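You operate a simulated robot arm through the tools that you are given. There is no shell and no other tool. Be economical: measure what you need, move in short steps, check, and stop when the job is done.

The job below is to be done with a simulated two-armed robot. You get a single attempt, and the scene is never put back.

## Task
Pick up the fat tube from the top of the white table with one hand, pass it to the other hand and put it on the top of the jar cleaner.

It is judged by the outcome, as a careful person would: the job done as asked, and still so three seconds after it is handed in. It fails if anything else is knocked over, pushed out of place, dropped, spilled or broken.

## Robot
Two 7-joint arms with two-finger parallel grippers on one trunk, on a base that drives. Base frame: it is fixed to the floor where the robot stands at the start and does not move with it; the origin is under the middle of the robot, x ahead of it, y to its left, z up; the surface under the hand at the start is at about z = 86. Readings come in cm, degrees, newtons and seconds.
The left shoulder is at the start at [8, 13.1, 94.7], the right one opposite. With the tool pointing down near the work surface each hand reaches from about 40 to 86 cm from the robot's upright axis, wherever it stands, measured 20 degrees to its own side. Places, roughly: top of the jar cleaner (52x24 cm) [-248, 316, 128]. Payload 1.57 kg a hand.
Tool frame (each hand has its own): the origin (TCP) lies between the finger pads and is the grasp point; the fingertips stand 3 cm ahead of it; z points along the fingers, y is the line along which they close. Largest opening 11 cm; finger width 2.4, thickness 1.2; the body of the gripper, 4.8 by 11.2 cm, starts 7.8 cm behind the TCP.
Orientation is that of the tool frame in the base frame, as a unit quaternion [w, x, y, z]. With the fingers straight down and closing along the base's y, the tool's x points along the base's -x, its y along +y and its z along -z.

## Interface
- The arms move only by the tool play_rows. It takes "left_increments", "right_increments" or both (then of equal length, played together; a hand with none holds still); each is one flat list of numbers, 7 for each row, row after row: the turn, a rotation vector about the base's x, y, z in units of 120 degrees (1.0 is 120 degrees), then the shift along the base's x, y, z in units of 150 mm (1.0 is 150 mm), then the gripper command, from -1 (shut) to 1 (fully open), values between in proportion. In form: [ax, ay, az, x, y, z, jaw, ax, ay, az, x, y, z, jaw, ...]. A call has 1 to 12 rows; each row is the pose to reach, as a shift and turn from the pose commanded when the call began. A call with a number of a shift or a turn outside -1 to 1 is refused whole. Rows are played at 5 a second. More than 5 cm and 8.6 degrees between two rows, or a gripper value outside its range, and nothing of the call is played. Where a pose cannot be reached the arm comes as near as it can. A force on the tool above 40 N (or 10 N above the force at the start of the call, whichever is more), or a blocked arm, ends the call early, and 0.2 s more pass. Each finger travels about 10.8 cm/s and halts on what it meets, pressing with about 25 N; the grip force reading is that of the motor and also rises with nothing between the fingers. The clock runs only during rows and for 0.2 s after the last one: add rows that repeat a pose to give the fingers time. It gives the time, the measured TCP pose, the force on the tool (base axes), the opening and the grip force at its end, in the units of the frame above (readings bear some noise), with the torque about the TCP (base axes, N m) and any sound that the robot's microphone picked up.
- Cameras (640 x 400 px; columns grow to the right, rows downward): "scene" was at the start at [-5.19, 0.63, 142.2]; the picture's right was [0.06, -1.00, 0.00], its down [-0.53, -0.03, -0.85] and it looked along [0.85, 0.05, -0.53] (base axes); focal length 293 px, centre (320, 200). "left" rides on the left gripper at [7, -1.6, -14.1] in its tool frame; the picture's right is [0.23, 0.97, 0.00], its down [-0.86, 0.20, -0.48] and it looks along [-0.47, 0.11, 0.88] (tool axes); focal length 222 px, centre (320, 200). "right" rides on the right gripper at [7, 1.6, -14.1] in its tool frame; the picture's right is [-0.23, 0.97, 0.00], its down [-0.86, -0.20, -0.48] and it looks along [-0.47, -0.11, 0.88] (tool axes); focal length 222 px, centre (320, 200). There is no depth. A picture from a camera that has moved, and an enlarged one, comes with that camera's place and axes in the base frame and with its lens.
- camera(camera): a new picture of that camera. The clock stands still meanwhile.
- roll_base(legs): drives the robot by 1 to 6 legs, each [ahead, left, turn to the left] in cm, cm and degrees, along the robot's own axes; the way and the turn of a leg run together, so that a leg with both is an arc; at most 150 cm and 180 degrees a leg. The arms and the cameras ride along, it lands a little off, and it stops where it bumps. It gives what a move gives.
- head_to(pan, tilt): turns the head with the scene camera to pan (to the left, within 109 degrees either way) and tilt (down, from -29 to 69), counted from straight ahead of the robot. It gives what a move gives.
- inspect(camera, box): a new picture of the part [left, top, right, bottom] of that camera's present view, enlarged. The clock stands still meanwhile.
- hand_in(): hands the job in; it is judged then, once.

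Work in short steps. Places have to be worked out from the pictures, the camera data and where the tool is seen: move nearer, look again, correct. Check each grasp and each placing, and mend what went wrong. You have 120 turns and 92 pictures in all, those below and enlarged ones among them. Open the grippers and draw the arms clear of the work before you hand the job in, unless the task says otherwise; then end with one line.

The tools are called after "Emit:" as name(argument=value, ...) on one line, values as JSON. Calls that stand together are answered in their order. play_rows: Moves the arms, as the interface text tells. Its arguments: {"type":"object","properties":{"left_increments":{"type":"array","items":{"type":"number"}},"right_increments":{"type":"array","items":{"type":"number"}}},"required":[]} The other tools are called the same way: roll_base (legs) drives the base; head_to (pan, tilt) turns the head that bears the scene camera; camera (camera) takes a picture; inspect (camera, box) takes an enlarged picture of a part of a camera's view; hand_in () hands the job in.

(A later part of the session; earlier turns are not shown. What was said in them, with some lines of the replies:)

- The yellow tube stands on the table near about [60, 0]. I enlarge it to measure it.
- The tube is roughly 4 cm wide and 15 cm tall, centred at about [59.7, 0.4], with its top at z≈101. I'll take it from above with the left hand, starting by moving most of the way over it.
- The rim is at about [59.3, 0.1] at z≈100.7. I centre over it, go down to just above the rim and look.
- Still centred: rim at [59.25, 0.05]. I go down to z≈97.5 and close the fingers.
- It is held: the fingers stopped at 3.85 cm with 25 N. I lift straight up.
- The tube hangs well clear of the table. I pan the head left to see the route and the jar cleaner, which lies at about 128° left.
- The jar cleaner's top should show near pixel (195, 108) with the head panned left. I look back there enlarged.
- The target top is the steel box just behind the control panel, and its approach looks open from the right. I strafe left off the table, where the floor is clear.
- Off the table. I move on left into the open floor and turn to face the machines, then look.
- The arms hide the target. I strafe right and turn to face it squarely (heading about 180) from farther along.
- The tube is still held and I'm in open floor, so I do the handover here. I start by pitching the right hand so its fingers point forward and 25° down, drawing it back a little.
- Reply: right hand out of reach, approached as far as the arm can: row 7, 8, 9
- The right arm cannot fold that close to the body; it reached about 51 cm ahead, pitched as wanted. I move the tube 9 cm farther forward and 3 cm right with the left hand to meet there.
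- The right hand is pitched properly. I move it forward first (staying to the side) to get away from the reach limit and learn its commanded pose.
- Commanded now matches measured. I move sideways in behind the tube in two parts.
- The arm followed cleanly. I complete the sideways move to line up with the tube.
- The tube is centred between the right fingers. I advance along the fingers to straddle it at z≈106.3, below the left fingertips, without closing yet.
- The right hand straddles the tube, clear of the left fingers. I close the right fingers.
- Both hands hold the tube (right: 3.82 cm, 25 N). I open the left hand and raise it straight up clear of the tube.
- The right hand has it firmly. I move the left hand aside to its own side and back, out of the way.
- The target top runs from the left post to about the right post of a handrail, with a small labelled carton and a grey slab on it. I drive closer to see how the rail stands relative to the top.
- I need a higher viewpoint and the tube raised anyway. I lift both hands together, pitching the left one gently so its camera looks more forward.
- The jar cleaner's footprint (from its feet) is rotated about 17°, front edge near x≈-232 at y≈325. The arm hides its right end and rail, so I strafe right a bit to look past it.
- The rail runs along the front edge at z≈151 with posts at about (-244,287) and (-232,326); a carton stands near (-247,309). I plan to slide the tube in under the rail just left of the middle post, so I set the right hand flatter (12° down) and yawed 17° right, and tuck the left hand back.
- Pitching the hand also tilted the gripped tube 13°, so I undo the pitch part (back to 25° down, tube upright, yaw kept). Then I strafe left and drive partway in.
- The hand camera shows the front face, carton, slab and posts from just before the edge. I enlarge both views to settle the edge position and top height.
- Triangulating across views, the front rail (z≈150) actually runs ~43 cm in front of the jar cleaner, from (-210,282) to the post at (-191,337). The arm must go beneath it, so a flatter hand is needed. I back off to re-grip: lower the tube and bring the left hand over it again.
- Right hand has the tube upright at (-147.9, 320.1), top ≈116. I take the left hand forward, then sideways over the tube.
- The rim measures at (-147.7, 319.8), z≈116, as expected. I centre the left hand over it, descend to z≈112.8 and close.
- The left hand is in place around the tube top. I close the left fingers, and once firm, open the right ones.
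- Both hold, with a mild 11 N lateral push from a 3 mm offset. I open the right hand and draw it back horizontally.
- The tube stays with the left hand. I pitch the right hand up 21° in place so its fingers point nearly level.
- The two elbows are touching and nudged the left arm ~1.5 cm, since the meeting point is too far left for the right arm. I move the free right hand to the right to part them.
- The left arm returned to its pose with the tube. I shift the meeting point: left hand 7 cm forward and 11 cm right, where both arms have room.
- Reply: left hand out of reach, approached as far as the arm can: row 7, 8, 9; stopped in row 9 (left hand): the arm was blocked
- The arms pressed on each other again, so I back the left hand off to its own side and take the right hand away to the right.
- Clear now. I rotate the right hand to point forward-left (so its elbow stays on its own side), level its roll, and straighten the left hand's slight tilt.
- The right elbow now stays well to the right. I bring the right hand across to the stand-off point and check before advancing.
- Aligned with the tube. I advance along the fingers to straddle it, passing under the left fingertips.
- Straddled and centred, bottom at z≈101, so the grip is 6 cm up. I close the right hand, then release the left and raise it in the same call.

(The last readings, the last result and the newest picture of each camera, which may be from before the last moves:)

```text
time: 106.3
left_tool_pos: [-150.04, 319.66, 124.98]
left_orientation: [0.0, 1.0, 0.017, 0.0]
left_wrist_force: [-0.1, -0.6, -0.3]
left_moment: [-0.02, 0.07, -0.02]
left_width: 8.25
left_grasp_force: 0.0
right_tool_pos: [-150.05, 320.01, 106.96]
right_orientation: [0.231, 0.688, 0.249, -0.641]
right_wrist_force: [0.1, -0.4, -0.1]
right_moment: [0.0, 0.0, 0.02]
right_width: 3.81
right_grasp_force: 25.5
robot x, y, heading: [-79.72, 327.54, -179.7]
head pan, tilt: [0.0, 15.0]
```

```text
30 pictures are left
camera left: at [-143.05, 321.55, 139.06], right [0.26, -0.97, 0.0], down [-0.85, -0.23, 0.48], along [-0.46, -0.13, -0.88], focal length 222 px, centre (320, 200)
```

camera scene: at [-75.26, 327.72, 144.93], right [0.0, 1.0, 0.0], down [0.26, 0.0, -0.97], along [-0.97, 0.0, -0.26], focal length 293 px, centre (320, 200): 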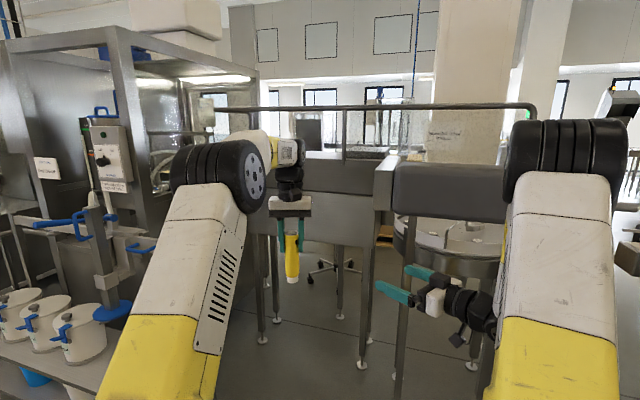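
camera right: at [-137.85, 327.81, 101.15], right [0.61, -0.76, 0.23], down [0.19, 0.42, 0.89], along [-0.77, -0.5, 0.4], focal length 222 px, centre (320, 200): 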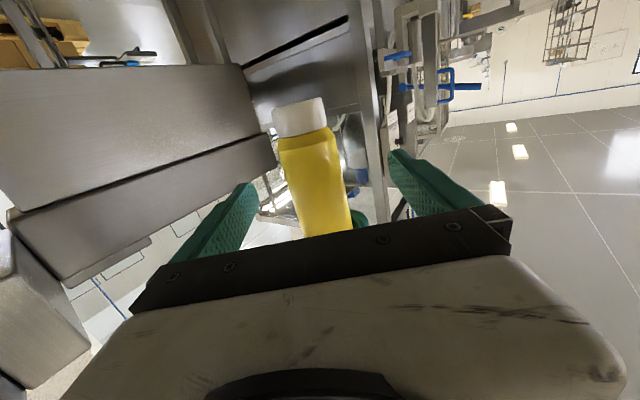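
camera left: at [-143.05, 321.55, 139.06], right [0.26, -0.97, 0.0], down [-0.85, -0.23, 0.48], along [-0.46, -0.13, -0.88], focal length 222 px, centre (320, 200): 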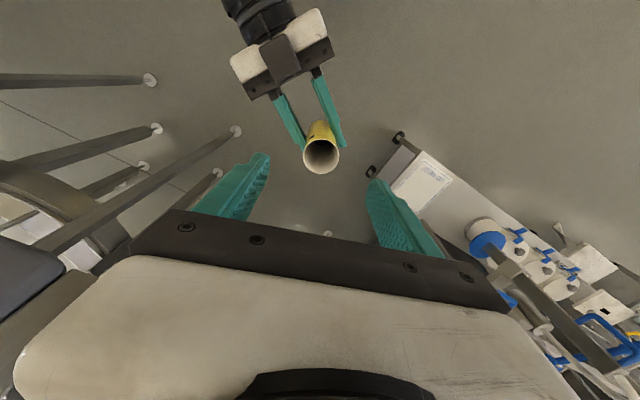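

Right hand holds the tube with a level grip. I stow the left hand back to its own side.

Emit:
play_rows(left_increments=[0, 0, 0, 0, -0.1, 0.05, 0.5, 0, 0, 0, 0, -0.3, 0.05, 0.5, 0, 0, 0, 0, -0.5, 0.05, 0.5, 0, 0, 0, 0.1, -0.7, 0.05, 0.5, 0, 0, 0, 0.3, -0.85, 0, 0.5, 0, 0, 0, 0.5, -1, -0.1, 0.5, 0, 0, 0, 0.7, -1, -0.3, 0.5, 0, 0, 0, 0.9, -1, -0.5, 0.5, 0, 0, 0, 1, -1, -0.7, 0.5, 0, 0, 0, 1, -1, -0.8, 0.5])

Emit:
play_rows(left_increments=[0, 0, 0, 0.2, -0.1, -0.1, 0, 0, 0, 0, 0.4, -0.2, -0.2, 0, 0, 0, 0, 0.6, -0.3, -0.3, 0, 0, 0, 0, 0.8, -0.4, -0.4, 0, 0, 0, 0, 0.8, -0.4, -0.4, 0])

Emit:
roll_base(legs=[[0, 0, 50]])

```text
time: 108.5
left_tool_pos: [-135.22, 304.61, 113.06]
left_orientation: [0.0, 1.0, 0.018, -0.001]
left_wrist_force: [-0.7, 0.3, 0.4]
left_moment: [-0.04, -0.01, -0.02]
left_width: 8.27
left_grasp_force: 0.1
left hand out of reach, approached as far as the arm can: row 1
right_tool_pos: [-150.08, 319.75, 107.02]
right_orientation: [0.233, 0.687, 0.25, -0.641]
right_wrist_force: [0.2, 0.2, 0.1]
right_moment: [0.0, -0.01, -0.01]
right_width: 3.82
right_grasp_force: 25.0
robot x, y, heading: [-79.61, 327.85, -179.8]
head pan, tilt: [0.0, 15.0]
```

```text
time: 109.7
left_tool_pos: [-123.09, 298.68, 106.92]
left_orientation: [0.0, 1.0, 0.017, -0.001]
left_wrist_force: [0.0, -0.4, -0.3]
left_moment: [0.0, -0.03, 0.0]
left_width: 5.52
left_grasp_force: 0.1
right_tool_pos: [-150.07, 319.71, 107.02]
right_orientation: [0.231, 0.688, 0.249, -0.641]
right_wrist_force: [0.6, 0.2, 0.8]
right_moment: [0.0, 0.01, -0.03]
right_width: 3.8
right_grasp_force: 24.9
robot x, y, heading: [-79.74, 327.22, -179.8]
head pan, tilt: [0.0, 15.0]
```

```text
time: 112.4
left_tool_pos: [-84.98, 275.51, 107.01]
left_orientation: [0.0, 0.897, 0.442, 0.0]
left_wrist_force: [-0.3, -0.1, -0.2]
left_moment: [-0.01, -0.02, 0.01]
left_width: 5.52
left_grasp_force: 0.1
right_tool_pos: [-118.5, 268.37, 107.05]
right_orientation: [0.483, 0.516, 0.519, -0.481]
right_wrist_force: [0.1, 0.0, 0.3]
right_moment: [0.02, 0.0, 0.03]
right_width: 3.8
right_grasp_force: 25.0
robot x, y, heading: [-79.79, 327.77, -129.4]
head pan, tilt: [0.0, 15.0]
```

Now heading 230° with the tube at (-118.5, 268.4). I swing the right hand around toward the robot's right in steps, yawing it back toward base -x while rising.

Emit:
play_rows(right_increments=[0, 0, -0.03, -0.15, 0.14, 0.08, -1, 0, 0, -0.06, -0.3, 0.28, 0.16, -1, 0, 0, -0.09, -0.45, 0.42, 0.24, -1, 0, 0, -0.12, -0.6, 0.56, 0.32, -1, 0, 0, -0.15, -0.75, 0.7, 0.4, -1, 0, 0, -0.18, -0.9, 0.84, 0.48, -1, 0, 0, -0.2, -1, 0.93, 0.52, -1, 0, 0, -0.2, -1, 0.93, 0.52, -1])

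Emit:
play_rows(right_increments=[0, 0, -0.03, -0.15, 0.14, 0.08, -1, 0, 0, -0.06, -0.3, 0.28, 0.16, -1, 0, 0, -0.09, -0.45, 0.42, 0.24, -1, 0, 0, -0.12, -0.6, 0.56, 0.32, -1, 0, 0, -0.15, -0.75, 0.7, 0.4, -1, 0, 0, -0.18, -0.9, 0.84, 0.48, -1, 0, 0, -0.2, -1, 0.93, 0.52, -1, 0, 0, -0.2, -1, 0.93, 0.52, -1])

Emit:
head_to(pan=-45, tilt=20)

Emit:
camera(camera="scene")

```text
time: 114.2
left_tool_pos: [-85.0, 275.61, 106.88]
left_orientation: [0.001, 0.897, 0.442, -0.001]
left_wrist_force: [0.3, 1.0, -0.4]
left_moment: [0.02, 0.02, 0.01]
left_width: 5.5
left_grasp_force: 0.0
right_tool_pos: [-133.39, 282.36, 114.84]
right_orientation: [0.372, 0.613, 0.399, -0.571]
right_wrist_force: [-0.6, 0.4, 0.0]
right_moment: [-0.01, 0.0, -0.02]
right_width: 3.8
right_grasp_force: 25.3
robot x, y, heading: [-79.43, 327.48, -129.3]
head pan, tilt: [0.0, 15.0]
```

```text
time: 116.0
left_tool_pos: [-85.02, 275.64, 107.05]
left_orientation: [0.001, 0.897, 0.443, 0.0]
left_wrist_force: [-0.4, 0.3, -0.1]
left_moment: [-0.02, 0.0, 0.01]
left_width: 5.47
left_grasp_force: 0.0
right_tool_pos: [-148.44, 296.21, 122.54]
right_orientation: [0.245, 0.682, 0.262, -0.638]
right_wrist_force: [0.2, 0.0, 0.4]
right_moment: [0.02, 0.05, 0.02]
right_width: 3.79
right_grasp_force: 24.8
robot x, y, heading: [-79.77, 327.58, -129.3]
head pan, tilt: [0.0, 15.0]
```

```text
time: 117.1
left_tool_pos: [-85.05, 275.54, 106.89]
left_orientation: [0.0, 0.897, 0.442, -0.001]
left_wrist_force: [-0.1, -0.2, 0.1]
left_moment: [0.0, 0.0, 0.01]
left_width: 5.51
left_grasp_force: 0.1
right_tool_pos: [-148.49, 296.16, 122.45]
right_orientation: [0.246, 0.681, 0.264, -0.637]
right_wrist_force: [0.0, -0.5, 0.2]
right_moment: [-0.01, 0.01, -0.02]
right_width: 3.81
right_grasp_force: 25.2
robot x, y, heading: [-79.83, 327.69, -129.4]
head pan, tilt: [-45.0, 20.0]
```

```text
29 pictures are left
camera scene: at [-80.28, 337.59, 144.12], right [-0.1, 1.0, 0.0], down [0.34, 0.03, -0.94], along [-0.94, -0.09, -0.34], focal length 293 px, centre (320, 200)
```

scene: 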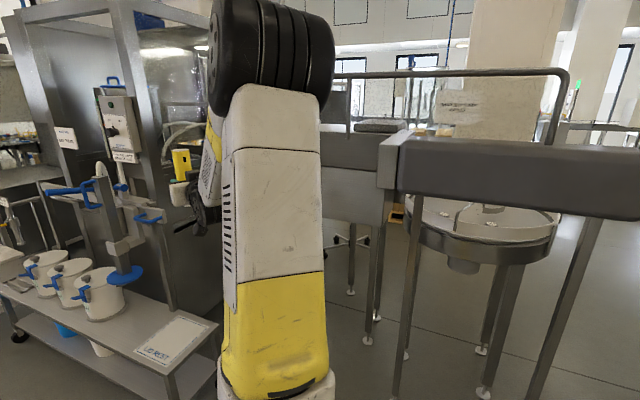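

Going well; the elbow is near the body. I continue the swing with two more steps.

Emit:
play_rows(right_increments=[0, 0, -0.03, -0.15, 0.14, 0.07, -1, 0, 0, -0.06, -0.3, 0.28, 0.14, -1, 0, 0, -0.09, -0.45, 0.42, 0.21, -1, 0, 0, -0.12, -0.6, 0.56, 0.28, -1, 0, 0, -0.15, -0.75, 0.7, 0.35, -1, 0, 0, -0.18, -0.9, 0.84, 0.42, -1, 0, 0, -0.2, -1, 0.93, 0.45, -1, 0, 0, -0.2, -1, 0.93, 0.45, -1])

Emit:
play_rows(right_increments=[0, 0, -0.03, -0.1, 0.14, 0.07, -1, 0, 0, -0.06, -0.2, 0.28, 0.14, -1, 0, 0, -0.09, -0.3, 0.42, 0.21, -1, 0, 0, -0.12, -0.4, 0.56, 0.28, -1, 0, 0, -0.15, -0.5, 0.7, 0.35, -1, 0, 0, -0.18, -0.6, 0.84, 0.42, -1, 0, 0, -0.2, -0.7, 0.93, 0.45, -1, 0, 0, -0.2, -0.7, 0.93, 0.45, -1])

Emit:
camera(camera="scene")

Emit:
camera(camera="right")

```text
time: 118.9
left_tool_pos: [-84.93, 275.64, 107.0]
left_orientation: [0.001, 0.897, 0.442, 0.0]
left_wrist_force: [0.3, -0.1, 0.2]
left_moment: [0.03, -0.02, 0.01]
left_width: 5.49
left_grasp_force: 0.1
right_tool_pos: [-163.44, 310.24, 129.34]
right_orientation: [0.108, 0.722, 0.116, -0.674]
right_wrist_force: [-1.1, -1.0, 0.4]
right_moment: [-0.02, -0.03, -0.02]
right_width: 3.79
right_grasp_force: 24.4
robot x, y, heading: [-79.79, 327.48, -129.5]
head pan, tilt: [-45.0, 20.0]
```

```text
time: 120.7
left_tool_pos: [-85.0, 275.54, 106.97]
left_orientation: [0.0, 0.897, 0.441, -0.001]
left_wrist_force: [-0.2, 0.1, -0.2]
left_moment: [0.01, 0.02, 0.02]
left_width: 5.5
left_grasp_force: 0.0
right_tool_pos: [-173.91, 324.13, 136.05]
right_orientation: [-0.034, 0.73, -0.036, -0.681]
right_wrist_force: [-0.7, 0.7, -0.7]
right_moment: [-0.02, 0.03, 0.01]
right_width: 3.8
right_grasp_force: 24.8
robot x, y, heading: [-79.93, 327.67, -129.3]
head pan, tilt: [-45.0, 20.0]
```

```text
28 pictures are left
camera scene: at [-80.29, 337.59, 144.12], right [-0.1, 1.0, 0.0], down [0.34, 0.03, -0.94], along [-0.94, -0.09, -0.34], focal length 293 px, centre (320, 200)
```

scene: 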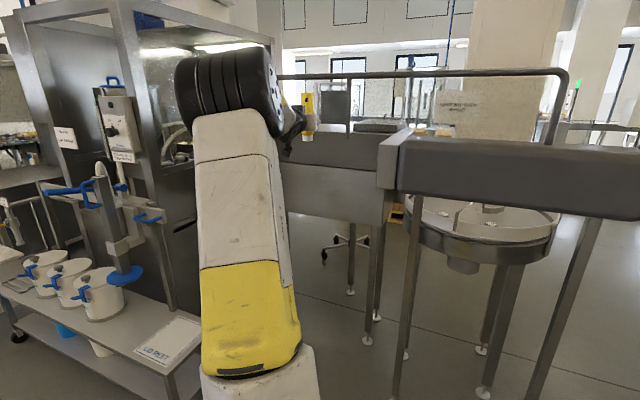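

```text
27 pictures are left
camera right: at [-159.61, 321.01, 130.23], right [-0.11, -0.97, 0.23], down [0.44, 0.16, 0.89], along [-0.89, 0.2, 0.4], focal length 222 px, centre (320, 200)
```

right: 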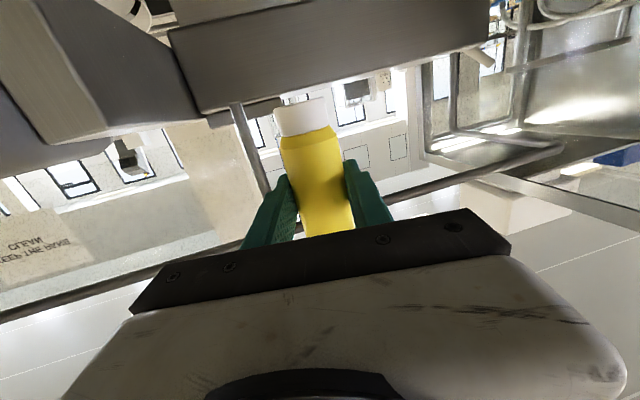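

The arm now reaches along base -x with the tube at (-173.9, 324.1). The rail's centre is at z≈149, so the forearm needs to be lower; I extend the arm 8 cm to drop the elbow and look.

Emit:
play_rows(right_increments=[0, 0, 0, -0.12, 0, 0, -1, 0, 0, 0, -0.25, 0, 0, -1, 0, 0, 0, -0.4, 0, 0, -1, 0, 0, 0, -0.55, 0, 0, -1, 0, 0, 0, -0.55, 0, 0, -1])

Emit:
camera(camera="scene")

```text
time: 121.9
left_tool_pos: [-85.01, 275.53, 106.88]
left_orientation: [0.0, 0.897, 0.442, -0.001]
left_wrist_force: [1.0, 0.3, 0.1]
left_moment: [-0.03, 0.03, 0.01]
left_width: 5.49
left_grasp_force: 0.0
right_tool_pos: [-182.17, 324.11, 136.06]
right_orientation: [-0.034, 0.73, -0.036, -0.681]
right_wrist_force: [0.2, 0.0, -0.5]
right_moment: [-0.01, -0.04, -0.01]
right_width: 3.83
right_grasp_force: 25.1
robot x, y, heading: [-80.2, 327.86, -129.6]
head pan, tilt: [-45.0, 20.0]
```

```text
26 pictures are left
camera scene: at [-80.29, 337.59, 144.12], right [-0.1, 1.0, 0.0], down [0.34, 0.03, -0.94], along [-0.94, -0.09, -0.34], focal length 293 px, centre (320, 200)
```

scene: 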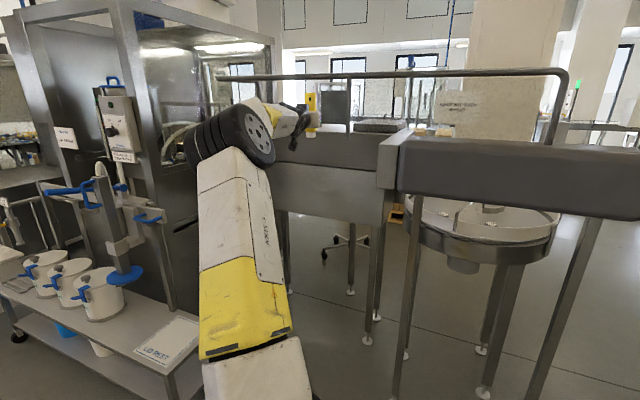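

The elbow and forearm now sit below z≈144. I lower 2 cm more for margin under the rail, then drive 25 cm along base -x and look.

Emit:
play_rows(right_increments=[0, 0, 0, 0, 0, -0.07, -1, 0, 0, 0, 0, 0, -0.133, -1, 0, 0, 0, 0, 0, -0.133, -1])

Emit:
roll_base(legs=[[15.9, -19.3, 0]])

Emit:
camera(camera="scene")

Emit:
camera(camera="right")

```text
time: 122.7
left_tool_pos: [-84.99, 275.65, 107.04]
left_orientation: [0.0, 0.897, 0.442, -0.001]
left_wrist_force: [-0.6, -0.2, -0.2]
left_moment: [0.02, 0.01, -0.03]
left_width: 5.5
left_grasp_force: 0.1
right_tool_pos: [-182.12, 324.25, 134.02]
right_orientation: [-0.034, 0.73, -0.037, -0.681]
right_wrist_force: [0.3, 0.0, 0.4]
right_moment: [0.01, 0.0, 0.05]
right_width: 3.8
right_grasp_force: 25.1
robot x, y, heading: [-79.71, 327.54, -129.5]
head pan, tilt: [-45.0, 20.0]
```

```text
time: 124.5
left_tool_pos: [-110.19, 275.51, 106.92]
left_orientation: [0.0, 0.896, 0.444, -0.001]
left_wrist_force: [-0.4, 0.6, -0.1]
left_moment: [-0.01, 0.02, 0.0]
left_width: 5.5
left_grasp_force: 0.1
right_tool_pos: [-207.53, 323.76, 134.11]
right_orientation: [-0.034, 0.73, -0.036, -0.681]
right_wrist_force: [1.4, -0.5, 0.1]
right_moment: [0.03, -0.03, 0.0]
right_width: 3.81
right_grasp_force: 25.6
robot x, y, heading: [-105.22, 327.18, -129.3]
head pan, tilt: [-45.0, 20.0]
```

```text
25 pictures are left
camera scene: at [-105.58, 337.42, 144.12], right [-0.1, 0.99, 0.0], down [0.34, 0.03, -0.94], along [-0.93, -0.09, -0.34], focal length 293 px, centre (320, 200)
```

scene: 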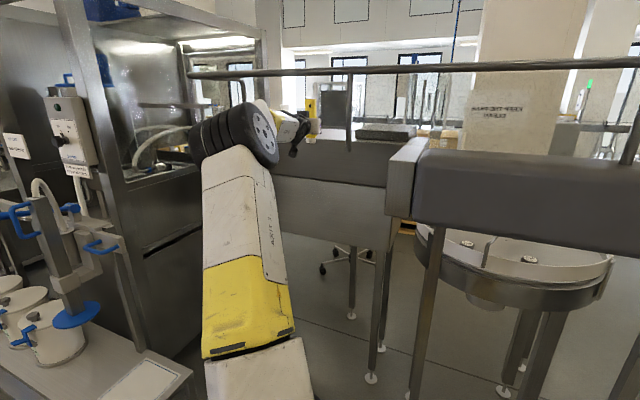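

```text
24 pictures are left
camera right: at [-193.13, 320.59, 128.25], right [-0.11, -0.97, 0.23], down [0.44, 0.16, 0.89], along [-0.89, 0.2, 0.4], focal length 222 px, centre (320, 200)
```

right: 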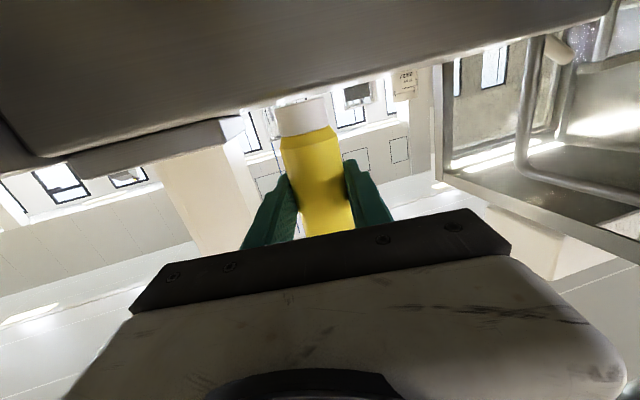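

Tube is past the rail plane with the rail above it. The hand camera, nearly level with the surface, puts the top at z≈127.2 and the tube bottom at ≈128.1. I raise 1.6 cm and drive 18 cm more.

Emit:
play_rows(right_increments=[0, 0, 0, 0, 0, 0.06, -1, 0, 0, 0, 0, 0, 0.11, -1, 0, 0, 0, 0, 0, 0.11, -1])

Emit:
roll_base(legs=[[11.4, -13.9, 0]])

Emit:
camera(camera="scene")

Emit:
camera(camera="right")

```text
time: 125.3
left_tool_pos: [-110.15, 275.29, 106.96]
left_orientation: [0.001, 0.896, 0.444, -0.001]
left_wrist_force: [0.9, 0.4, 0.0]
left_moment: [-0.01, 0.0, -0.04]
left_width: 5.49
left_grasp_force: 0.0
right_tool_pos: [-207.51, 323.67, 135.78]
right_orientation: [-0.033, 0.731, -0.035, -0.681]
right_wrist_force: [1.2, 0.6, 0.2]
right_moment: [0.02, 0.0, 0.0]
right_width: 3.8
right_grasp_force: 25.1
robot x, y, heading: [-104.95, 327.47, -129.1]
head pan, tilt: [-45.0, 20.0]
```

```text
time: 126.8
left_tool_pos: [-128.23, 275.23, 107.03]
left_orientation: [0.001, 0.896, 0.444, -0.002]
left_wrist_force: [0.3, -0.1, -0.2]
left_moment: [0.02, 0.02, 0.02]
left_width: 5.49
left_grasp_force: 0.1
right_tool_pos: [-225.55, 323.51, 135.67]
right_orientation: [-0.034, 0.731, -0.036, -0.681]
right_wrist_force: [-0.8, 0.2, -0.6]
right_moment: [-0.01, -0.04, 0.0]
right_width: 3.81
right_grasp_force: 25.6
robot x, y, heading: [-123.22, 327.25, -129.3]
head pan, tilt: [-45.0, 20.0]
```

```text
23 pictures are left
camera scene: at [-123.72, 337.26, 144.12], right [-0.1, 0.99, 0.0], down [0.34, 0.03, -0.94], along [-0.93, -0.09, -0.34], focal length 293 px, centre (320, 200)
```

scene: 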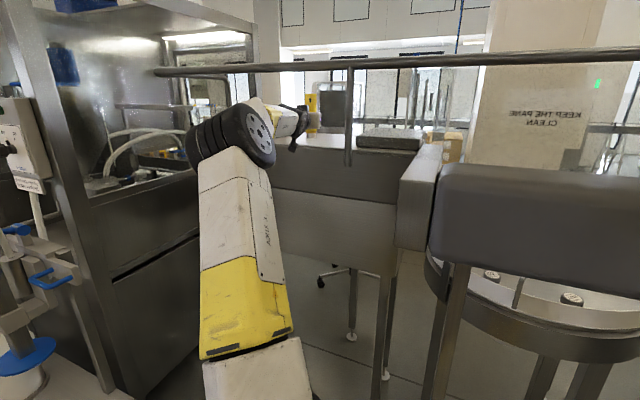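

```text
22 pictures are left
camera right: at [-211.26, 320.51, 129.92], right [-0.11, -0.97, 0.23], down [0.44, 0.16, 0.89], along [-0.89, 0.2, 0.4], focal length 222 px, centre (320, 200)
```

right: 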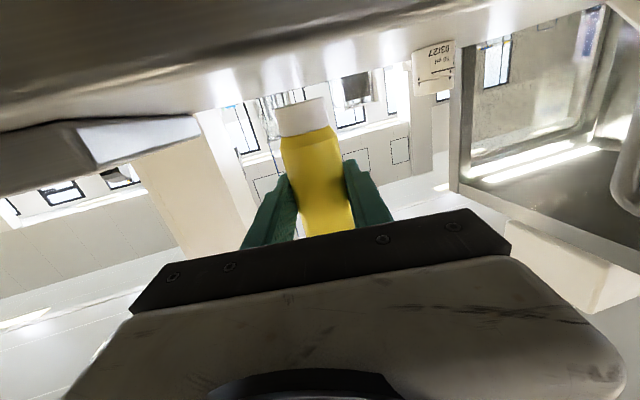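

Near edge measures at x≈-234 in line with the tube; carton and slab are well to either side, rail clear above the wrist. I drive the last 16 cm.

Emit:
roll_base(legs=[[10.2, -12.4, 0]])

Emit:
camera(camera="right")

Emit:
inspect(camera="scene", box=[180, 40, 460, 215])

```text
time: 128.3
left_tool_pos: [-144.45, 275.35, 106.97]
left_orientation: [0.0, 0.896, 0.443, -0.001]
left_wrist_force: [-0.1, 0.1, -0.1]
left_moment: [-0.04, 0.0, 0.02]
left_width: 5.51
left_grasp_force: 0.0
right_tool_pos: [-241.64, 323.89, 135.71]
right_orientation: [-0.033, 0.731, -0.035, -0.681]
right_wrist_force: [0.2, -0.3, -0.6]
right_moment: [0.0, -0.01, 0.02]
right_width: 3.79
right_grasp_force: 25.0
robot x, y, heading: [-138.94, 327.22, -129.4]
head pan, tilt: [-45.0, 20.0]
```

```text
21 pictures are left
camera right: at [-227.4, 320.65, 129.92], right [-0.11, -0.97, 0.23], down [0.44, 0.16, 0.89], along [-0.89, 0.2, 0.4], focal length 222 px, centre (320, 200)
```

right: 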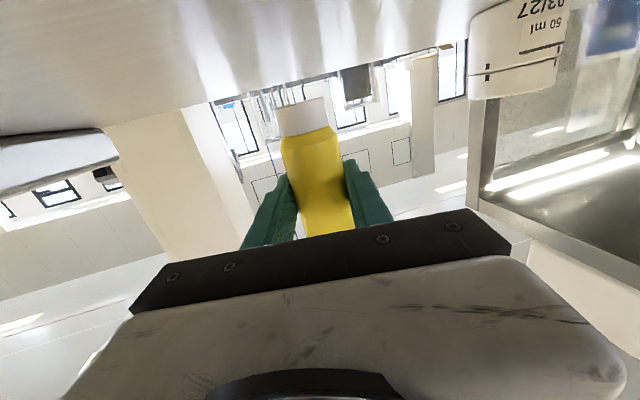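

```text
2.29 times, centred on (320, 128) of scene
camera zoom: at [-139.84, 337.31, 144.12], right [-0.1, 1.0, 0.0], down [0.34, 0.03, -0.94], along [-0.94, -0.09, -0.34], focal length 670 px, centre (320, 366)
```

zoom: 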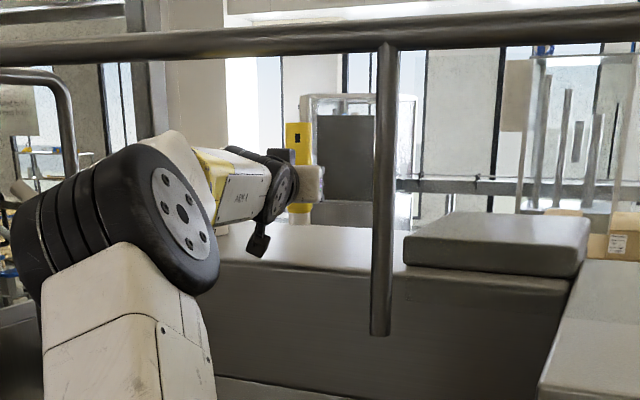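

The tube is above the surface, ~8 cm inside the front edge and 10 cm right of the carton. I lower slowly and watch the force.

Emit:
play_rows(right_increments=[0, 0, 0, 0, 0, -0.03, -1, 0, 0, 0, 0, 0, -0.06, -1, 0, 0, 0, 0, 0, -0.09, -1, 0, 0, 0, 0, 0, -0.12, -1, 0, 0, 0, 0, 0, -0.12, -1])

Emit:
inspect(camera="right", box=[200, 50, 400, 175])

```text
time: 129.1
left_tool_pos: [-144.5, 275.36, 106.97]
left_orientation: [0.001, 0.896, 0.444, -0.001]
left_wrist_force: [-0.3, 0.0, 0.3]
left_moment: [0.03, 0.01, 0.01]
left_width: 5.49
left_grasp_force: 0.1
right_tool_pos: [-241.52, 323.77, 135.52]
right_orientation: [-0.032, 0.725, -0.037, -0.687]
right_wrist_force: [2.0, -1.0, 6.0]
right_moment: [-0.27, -1.17, -0.09]
right_width: 3.8
right_grasp_force: 24.8
robot x, y, heading: [-139.2, 327.34, -129.4]
head pan, tilt: [-45.0, 20.0]
stopped in row 4 (right hand): the force on the tool passed its limit at 45 N (the readings are from after the stop); the commanded pose is now the measured one
```

```text
3.20 times, centred on (300, 112) of right
camera zoom: at [-227.37, 320.67, 129.43], right [-0.11, -0.97, 0.23], down [0.45, 0.16, 0.88], along [-0.89, 0.2, 0.42], focal length 711 px, centre (384, 480)
```

zoom: 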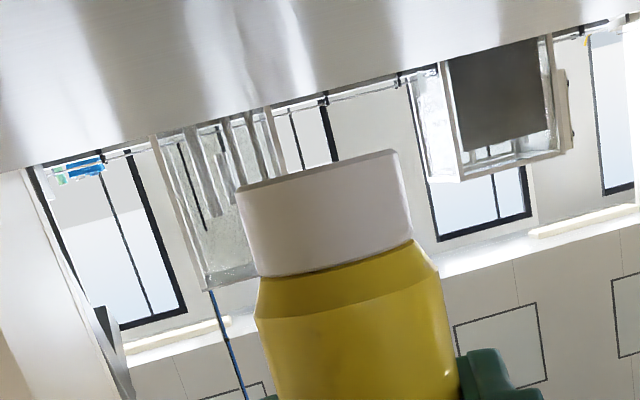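

The tube bottom is still ~2.5 cm up; the torque and position show the hand's camera housing touching the box top near its edge, about x≈-227. I lift slightly, restore the pitch, and roll back 6.5 cm so the housing clears the edge while the tube stays ~8 cm inside.

Emit:
play_rows(right_increments=[0, -0.0075, 0, 0, 0, 0.04, -1, 0, -0.0075, 0, 0, 0, 0.04, -1])

Emit:
roll_base(legs=[[-4.1, 5.0, 0]])

Emit:
camera(camera="right")

Emit:
inspect(camera="scene", box=[220, 60, 380, 160])

```text
time: 129.7
left_tool_pos: [-144.54, 275.39, 106.91]
left_orientation: [0.0, 0.896, 0.443, -0.001]
left_wrist_force: [-1.0, 0.4, 0.1]
left_moment: [-0.03, -0.02, 0.02]
left_width: 5.51
left_grasp_force: 0.0
right_tool_pos: [-241.65, 323.74, 135.83]
right_orientation: [-0.031, 0.731, -0.036, -0.681]
right_wrist_force: [0.0, 0.4, -0.3]
right_moment: [-0.02, -0.01, 0.02]
right_width: 3.82
right_grasp_force: 24.7
robot x, y, heading: [-139.36, 327.41, -129.3]
head pan, tilt: [-45.0, 20.0]
```

```text
time: 130.7
left_tool_pos: [-137.9, 275.28, 106.9]
left_orientation: [0.0, 0.897, 0.443, -0.001]
left_wrist_force: [0.3, 0.0, 0.6]
left_moment: [0.01, -0.03, -0.03]
left_width: 5.51
left_grasp_force: 0.1
right_tool_pos: [-235.06, 323.75, 136.0]
right_orientation: [-0.032, 0.73, -0.036, -0.682]
right_wrist_force: [0.7, -1.2, -0.7]
right_moment: [-0.02, 0.04, 0.01]
right_width: 3.81
right_grasp_force: 25.0
robot x, y, heading: [-132.94, 326.78, -129.2]
head pan, tilt: [-45.0, 20.0]
```

```text
18 pictures are left
camera right: at [-220.85, 320.62, 130.1], right [-0.11, -0.97, 0.23], down [0.44, 0.16, 0.89], along [-0.89, 0.2, 0.4], focal length 222 px, centre (320, 200)
```

right: 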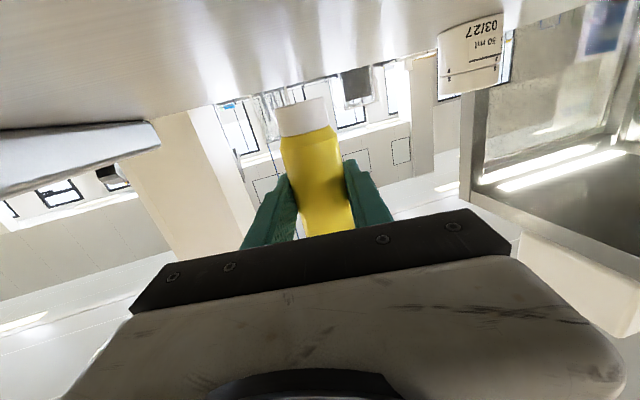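

```text
4.00 times, centred on (300, 110) of scene
camera zoom: at [-133.36, 337.26, 144.12], right [-0.1, 1.0, 0.0], down [0.34, 0.03, -0.94], along [-0.93, -0.09, -0.34], focal length 1173 px, centre (400, 560)
```

zoom: 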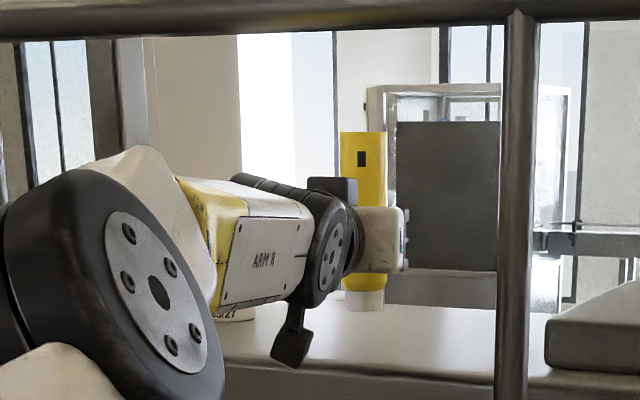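

The enlarged view shows the camera block right over the edge, and by comparing it with the tube the edge is at x≈-222 and the surface z≈127. I shift the base 5 cm back and 5.5 cm left so the tube sits ~8 cm inside the edge, nearer the top's middle line.

Emit:
roll_base(legs=[[1.1, 7.35, 0]])

Emit:
inspect(camera="scene", box=[200, 60, 360, 160])

Emit:
camera(camera="right")

```text
time: 131.8
left_tool_pos: [-132.86, 269.64, 107.0]
left_orientation: [0.0, 0.896, 0.443, -0.001]
left_wrist_force: [0.0, 0.4, 0.5]
left_moment: [-0.02, 0.04, 0.01]
left_width: 5.5
left_grasp_force: 0.0
right_tool_pos: [-230.11, 318.01, 135.94]
right_orientation: [-0.032, 0.731, -0.037, -0.681]
right_wrist_force: [0.0, 0.2, -0.5]
right_moment: [-0.03, -0.01, 0.04]
right_width: 3.8
right_grasp_force: 24.8
robot x, y, heading: [-127.66, 321.77, -129.5]
head pan, tilt: [-45.0, 20.0]
```

```text
4.00 times, centred on (280, 110) of scene
camera zoom: at [-128.28, 331.68, 144.12], right [-0.1, 0.99, 0.0], down [0.34, 0.03, -0.94], along [-0.93, -0.09, -0.34], focal length 1173 px, centre (480, 560)
```

zoom: 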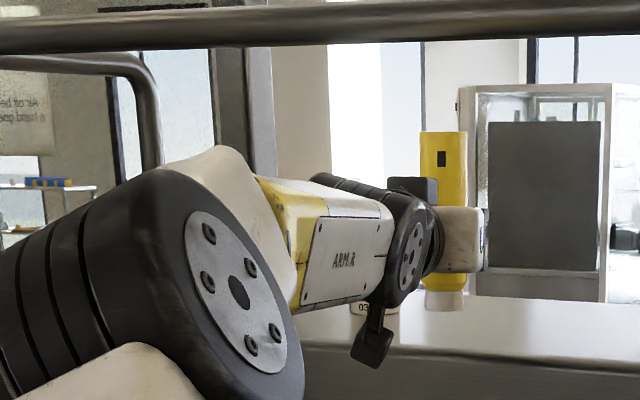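

```text
15 pictures are left
camera right: at [-215.76, 314.99, 130.11], right [-0.11, -0.97, 0.23], down [0.44, 0.16, 0.89], along [-0.89, 0.2, 0.4], focal length 222 px, centre (320, 200)
```

right: 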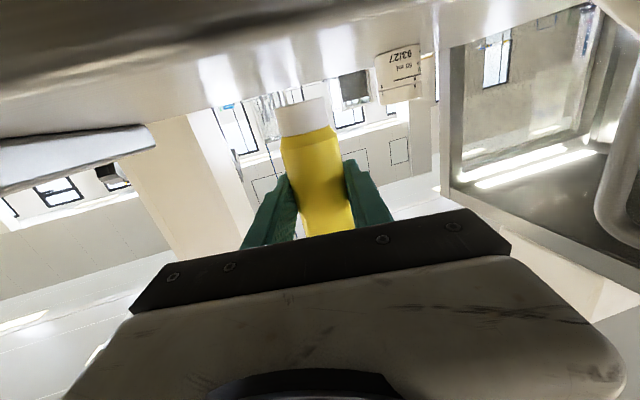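

Both views now put the edge at about x≈-226.5 here, so the tube at -230 is a bit close to it. I move 4 cm inward; the camera block still stays in front of the edge.

Emit:
roll_base(legs=[[2.5, -3.1, 0]])

Emit:
play_rows(right_increments=[0, 0, 0, 0, 0, -0.03, -1, 0, 0, 0, 0, 0, -0.06, -1, 0, 0, 0, 0, 0, -0.09, -1, 0, 0, 0, 0, 0, -0.11, -1, 0, 0, 0, 0, 0, -0.13, -1, 0, 0, 0, 0, 0, -0.13, -1])

Emit:
inspect(camera="scene", box=[200, 60, 360, 160])

```text
time: 132.6
left_tool_pos: [-136.81, 269.7, 106.98]
left_orientation: [0.0, 0.896, 0.443, -0.001]
left_wrist_force: [0.2, 0.2, 0.0]
left_moment: [0.0, 0.0, 0.01]
left_width: 5.5
left_grasp_force: 0.1
right_tool_pos: [-234.05, 318.16, 135.97]
right_orientation: [-0.032, 0.73, -0.037, -0.681]
right_wrist_force: [0.4, 0.7, -0.5]
right_moment: [0.02, 0.01, 0.01]
right_width: 3.78
right_grasp_force: 24.7
robot x, y, heading: [-131.55, 321.74, -129.2]
head pan, tilt: [-45.0, 20.0]
```

```text
time: 134.0
left_tool_pos: [-136.85, 269.77, 107.08]
left_orientation: [0.0, 0.897, 0.443, -0.001]
left_wrist_force: [1.4, 0.1, -0.5]
left_moment: [-0.03, 0.01, -0.02]
left_width: 5.51
left_grasp_force: 0.0
right_tool_pos: [-234.11, 318.15, 133.95]
right_orientation: [-0.032, 0.73, -0.036, -0.681]
right_wrist_force: [-0.4, 0.8, 0.3]
right_moment: [0.0, 0.02, -0.01]
right_width: 3.8
right_grasp_force: 25.4
robot x, y, heading: [-131.78, 321.57, -129.7]
head pan, tilt: [-45.0, 20.0]
```

```text
4.00 times, centred on (280, 110) of scene
camera zoom: at [-132.25, 331.68, 144.12], right [-0.1, 0.99, 0.0], down [0.34, 0.03, -0.94], along [-0.94, -0.09, -0.34], focal length 1173 px, centre (480, 560)
```

zoom: 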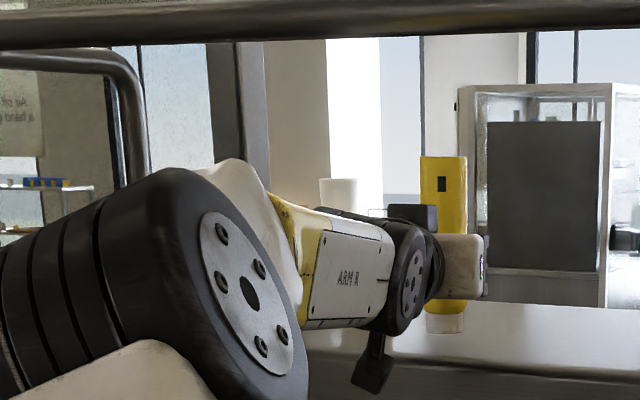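

No contact at z=133.95 and the housing is clear of the edge. I keep lowering in small steps.

Emit:
play_rows(right_increments=[0, 0, 0, 0, 0, -0.013, -1, 0, 0, 0, 0, 0, -0.026, -1, 0, 0, 0, 0, 0, -0.04, -1, 0, 0, 0, 0, 0, -0.04, -1])

```text
time: 135.0
left_tool_pos: [-136.92, 269.65, 107.05]
left_orientation: [0.0, 0.896, 0.443, 0.0]
left_wrist_force: [0.0, -0.1, -0.8]
left_moment: [0.05, -0.02, 0.02]
left_width: 5.49
left_grasp_force: 0.1
right_tool_pos: [-233.97, 317.99, 133.31]
right_orientation: [-0.033, 0.73, -0.037, -0.681]
right_wrist_force: [-0.2, -0.3, 0.1]
right_moment: [0.01, 0.0, 0.0]
right_width: 3.79
right_grasp_force: 25.1
robot x, y, heading: [-131.7, 321.63, -129.4]
head pan, tilt: [-45.0, 20.0]
```

No contact yet at z=133.3. I go on down in 2 mm rows.

Emit:
play_rows(right_increments=[0, 0, 0, 0, 0, -0.013, -1, 0, 0, 0, 0, 0, -0.026, -1, 0, 0, 0, 0, 0, -0.04, -1, 0, 0, 0, 0, 0, -0.04, -1])

Emit:
inspect(camera="right", box=[200, 40, 400, 165])

```text
time: 136.0
left_tool_pos: [-136.83, 269.66, 106.98]
left_orientation: [0.001, 0.896, 0.443, 0.0]
left_wrist_force: [0.6, -0.3, -0.8]
left_moment: [0.0, -0.03, -0.01]
left_width: 5.51
left_grasp_force: 0.0
right_tool_pos: [-233.93, 318.19, 133.08]
right_orientation: [-0.032, 0.729, -0.037, -0.683]
right_wrist_force: [-2.3, -1.6, 13.0]
right_moment: [-0.03, 0.23, -0.01]
right_width: 3.78
right_grasp_force: 24.7
robot x, y, heading: [-131.73, 321.71, -129.0]
head pan, tilt: [-45.0, 20.0]
```

```text
3.20 times, centred on (300, 102) of right
camera zoom: at [-219.7, 315.01, 127.18], right [-0.11, -0.97, 0.23], down [0.44, 0.16, 0.88], along [-0.89, 0.2, 0.41], focal length 711 px, centre (384, 512)
```

zoom: 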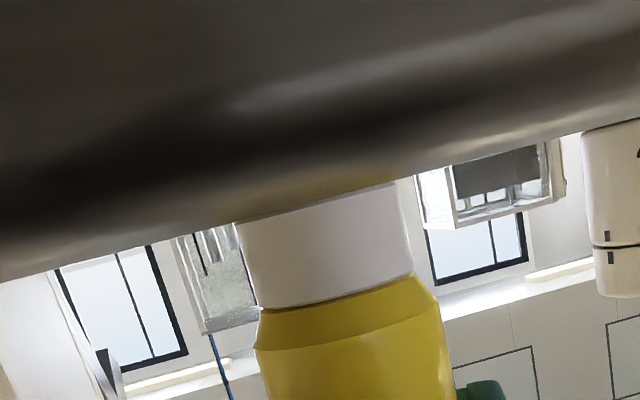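

Contact: 13 N upward at z≈133.1 with little torque, and the base is flush with the surface. I ease 2 mm up and open the fingers.

Emit:
play_rows(right_increments=[0, 0, 0, 0, 0, 0.014, -1, 0, 0, 0, 0, 0, 0.014, -0.25, 0, 0, 0, 0, 0, 0.014, 0, 0, 0, 0, 0, 0, 0.014, 0.4, 0, 0, 0, 0, 0, 0.014, 0.9, 0, 0, 0, 0, 0, 0.014, 0.9, 0, 0, 0, 0, 0, 0.014, 0.9])

Emit:
camera(camera="right")

Emit:
inspect(camera="scene", box=[200, 60, 360, 160])

```text
time: 137.6
left_tool_pos: [-136.9, 269.73, 107.04]
left_orientation: [0.001, 0.897, 0.442, 0.0]
left_wrist_force: [-0.1, -0.2, 0.6]
left_moment: [-0.01, 0.0, 0.0]
left_width: 5.53
left_grasp_force: 0.0
right_tool_pos: [-234.07, 318.01, 133.06]
right_orientation: [-0.033, 0.731, -0.038, -0.681]
right_wrist_force: [0.4, 0.2, -0.1]
right_moment: [-0.01, 0.03, 0.0]
right_width: 10.45
right_grasp_force: 0.0
robot x, y, heading: [-131.85, 321.71, -129.2]
head pan, tilt: [-45.0, 20.0]
```

```text
12 pictures are left
camera right: at [-219.73, 314.98, 127.2], right [-0.11, -0.97, 0.23], down [0.44, 0.16, 0.89], along [-0.89, 0.2, 0.4], focal length 222 px, centre (320, 200)
```

right: 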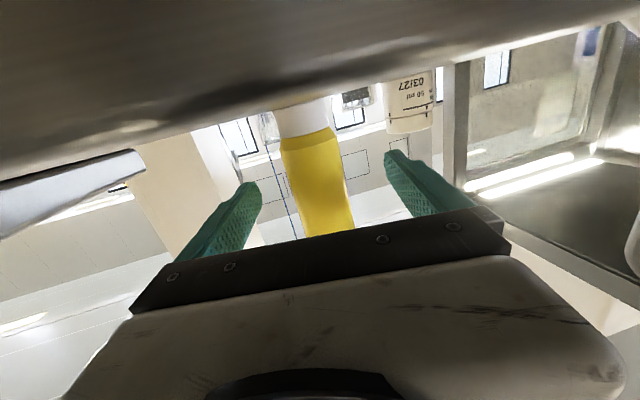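

```text
4.00 times, centred on (280, 110) of scene
camera zoom: at [-132.25, 331.68, 144.12], right [-0.1, 0.99, 0.0], down [0.34, 0.03, -0.94], along [-0.94, -0.09, -0.34], focal length 1173 px, centre (480, 560)
```

zoom: 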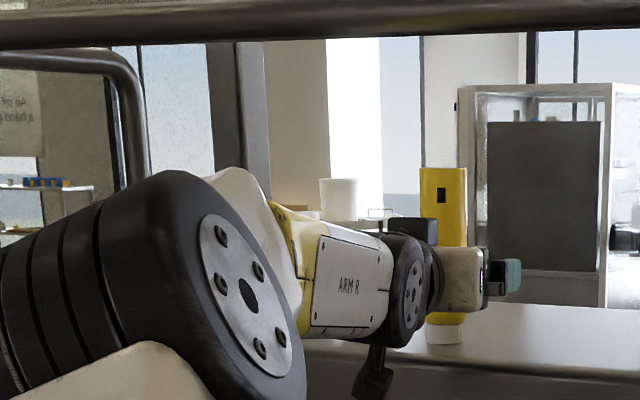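

The tube stands upright and free between the open fingers. I back the robot straight out along the finger direction, staying under the rail.

Emit:
roll_base(legs=[[-6.7, 9.9, 0]])

Emit:
camera(camera="scene")

Emit:
camera(camera="right")

```text
time: 138.9
left_tool_pos: [-124.9, 268.66, 106.91]
left_orientation: [0.001, 0.897, 0.442, -0.001]
left_wrist_force: [-0.8, -0.3, 0.1]
left_moment: [0.02, -0.03, -0.02]
left_width: 5.5
left_grasp_force: 0.0
right_tool_pos: [-222.09, 317.02, 133.01]
right_orientation: [-0.032, 0.73, -0.037, -0.681]
right_wrist_force: [0.2, 0.1, 0.6]
right_moment: [0.04, 0.02, 0.0]
right_width: 10.43
right_grasp_force: 0.0
robot x, y, heading: [-119.83, 320.43, -129.2]
head pan, tilt: [-45.0, 20.0]
```

```text
10 pictures are left
camera scene: at [-120.39, 330.64, 144.12], right [-0.1, 0.99, 0.0], down [0.34, 0.03, -0.94], along [-0.93, -0.09, -0.34], focal length 293 px, centre (320, 200)
```

scene: 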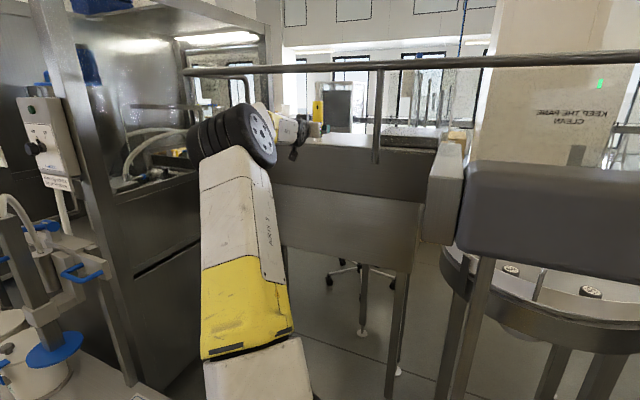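

```text
9 pictures are left
camera right: at [-207.87, 313.89, 127.19], right [-0.11, -0.97, 0.23], down [0.44, 0.16, 0.89], along [-0.89, 0.2, 0.4], focal length 222 px, centre (320, 200)
```

right: 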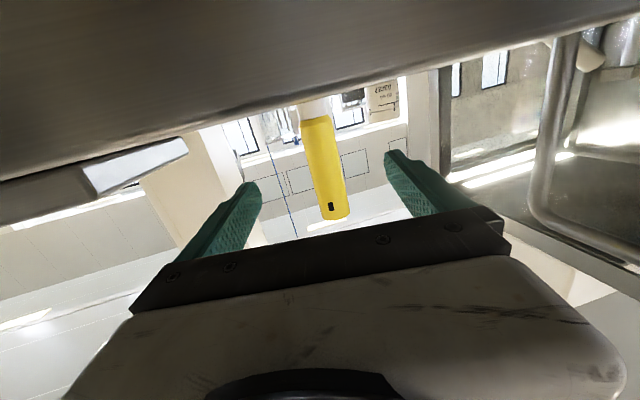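

The tube is standing on its own, untouched. I back out the remaining 55 cm along base +x, clear of the rail.

Emit:
roll_base(legs=[[-34.8, 42.6, 0]])

Emit:
inspect(camera="scene", box=[220, 50, 420, 175])

```text
time: 142.0
left_tool_pos: [-70.07, 268.89, 106.9]
left_orientation: [0.001, 0.895, 0.446, 0.0]
left_wrist_force: [0.1, 0.2, -1.0]
left_moment: [-0.03, -0.02, 0.02]
left_width: 5.47
left_grasp_force: 0.0
right_tool_pos: [-167.44, 316.67, 133.05]
right_orientation: [-0.031, 0.73, -0.035, -0.681]
right_wrist_force: [-0.5, 0.2, -1.1]
right_moment: [0.05, 0.03, 0.05]
right_width: 10.47
right_grasp_force: 0.0
robot x, y, heading: [-65.41, 320.93, -128.9]
head pan, tilt: [-45.0, 20.0]
```

```text
3.20 times, centred on (320, 112) of scene
camera zoom: at [-65.68, 330.79, 144.12], right [-0.1, 0.99, 0.0], down [0.34, 0.04, -0.94], along [-0.93, -0.1, -0.34], focal length 938 px, centre (320, 480)
```

zoom: 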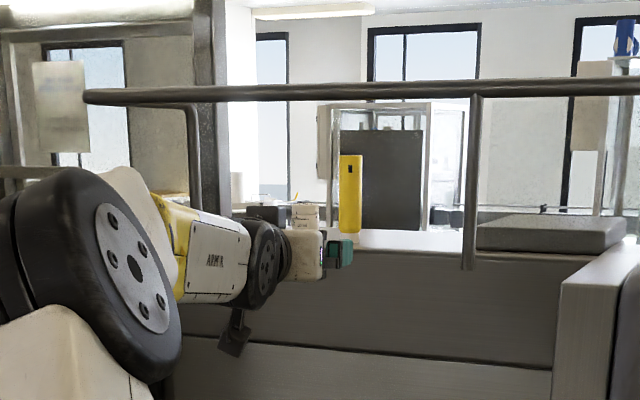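

The tube stands upright on the jar cleaner's top. The carton and slab have not moved, both grippers are open and empty, and both arms are clear of the rail, so I hand it in.

Emit:
hand_in()

```text
The job is handed in.
```

The tube is standing upright on top of the jar cleaner, and nothing was knocked over or moved. I picked it up with the left hand and passed it to the right. I then passed it back to the left and to the right again to re-grip it, and the right hand placed it. While I was lowering it, the right hand's camera touched the top's front edge once at about 45 N. I backed off and set the tube down clear of the edge.
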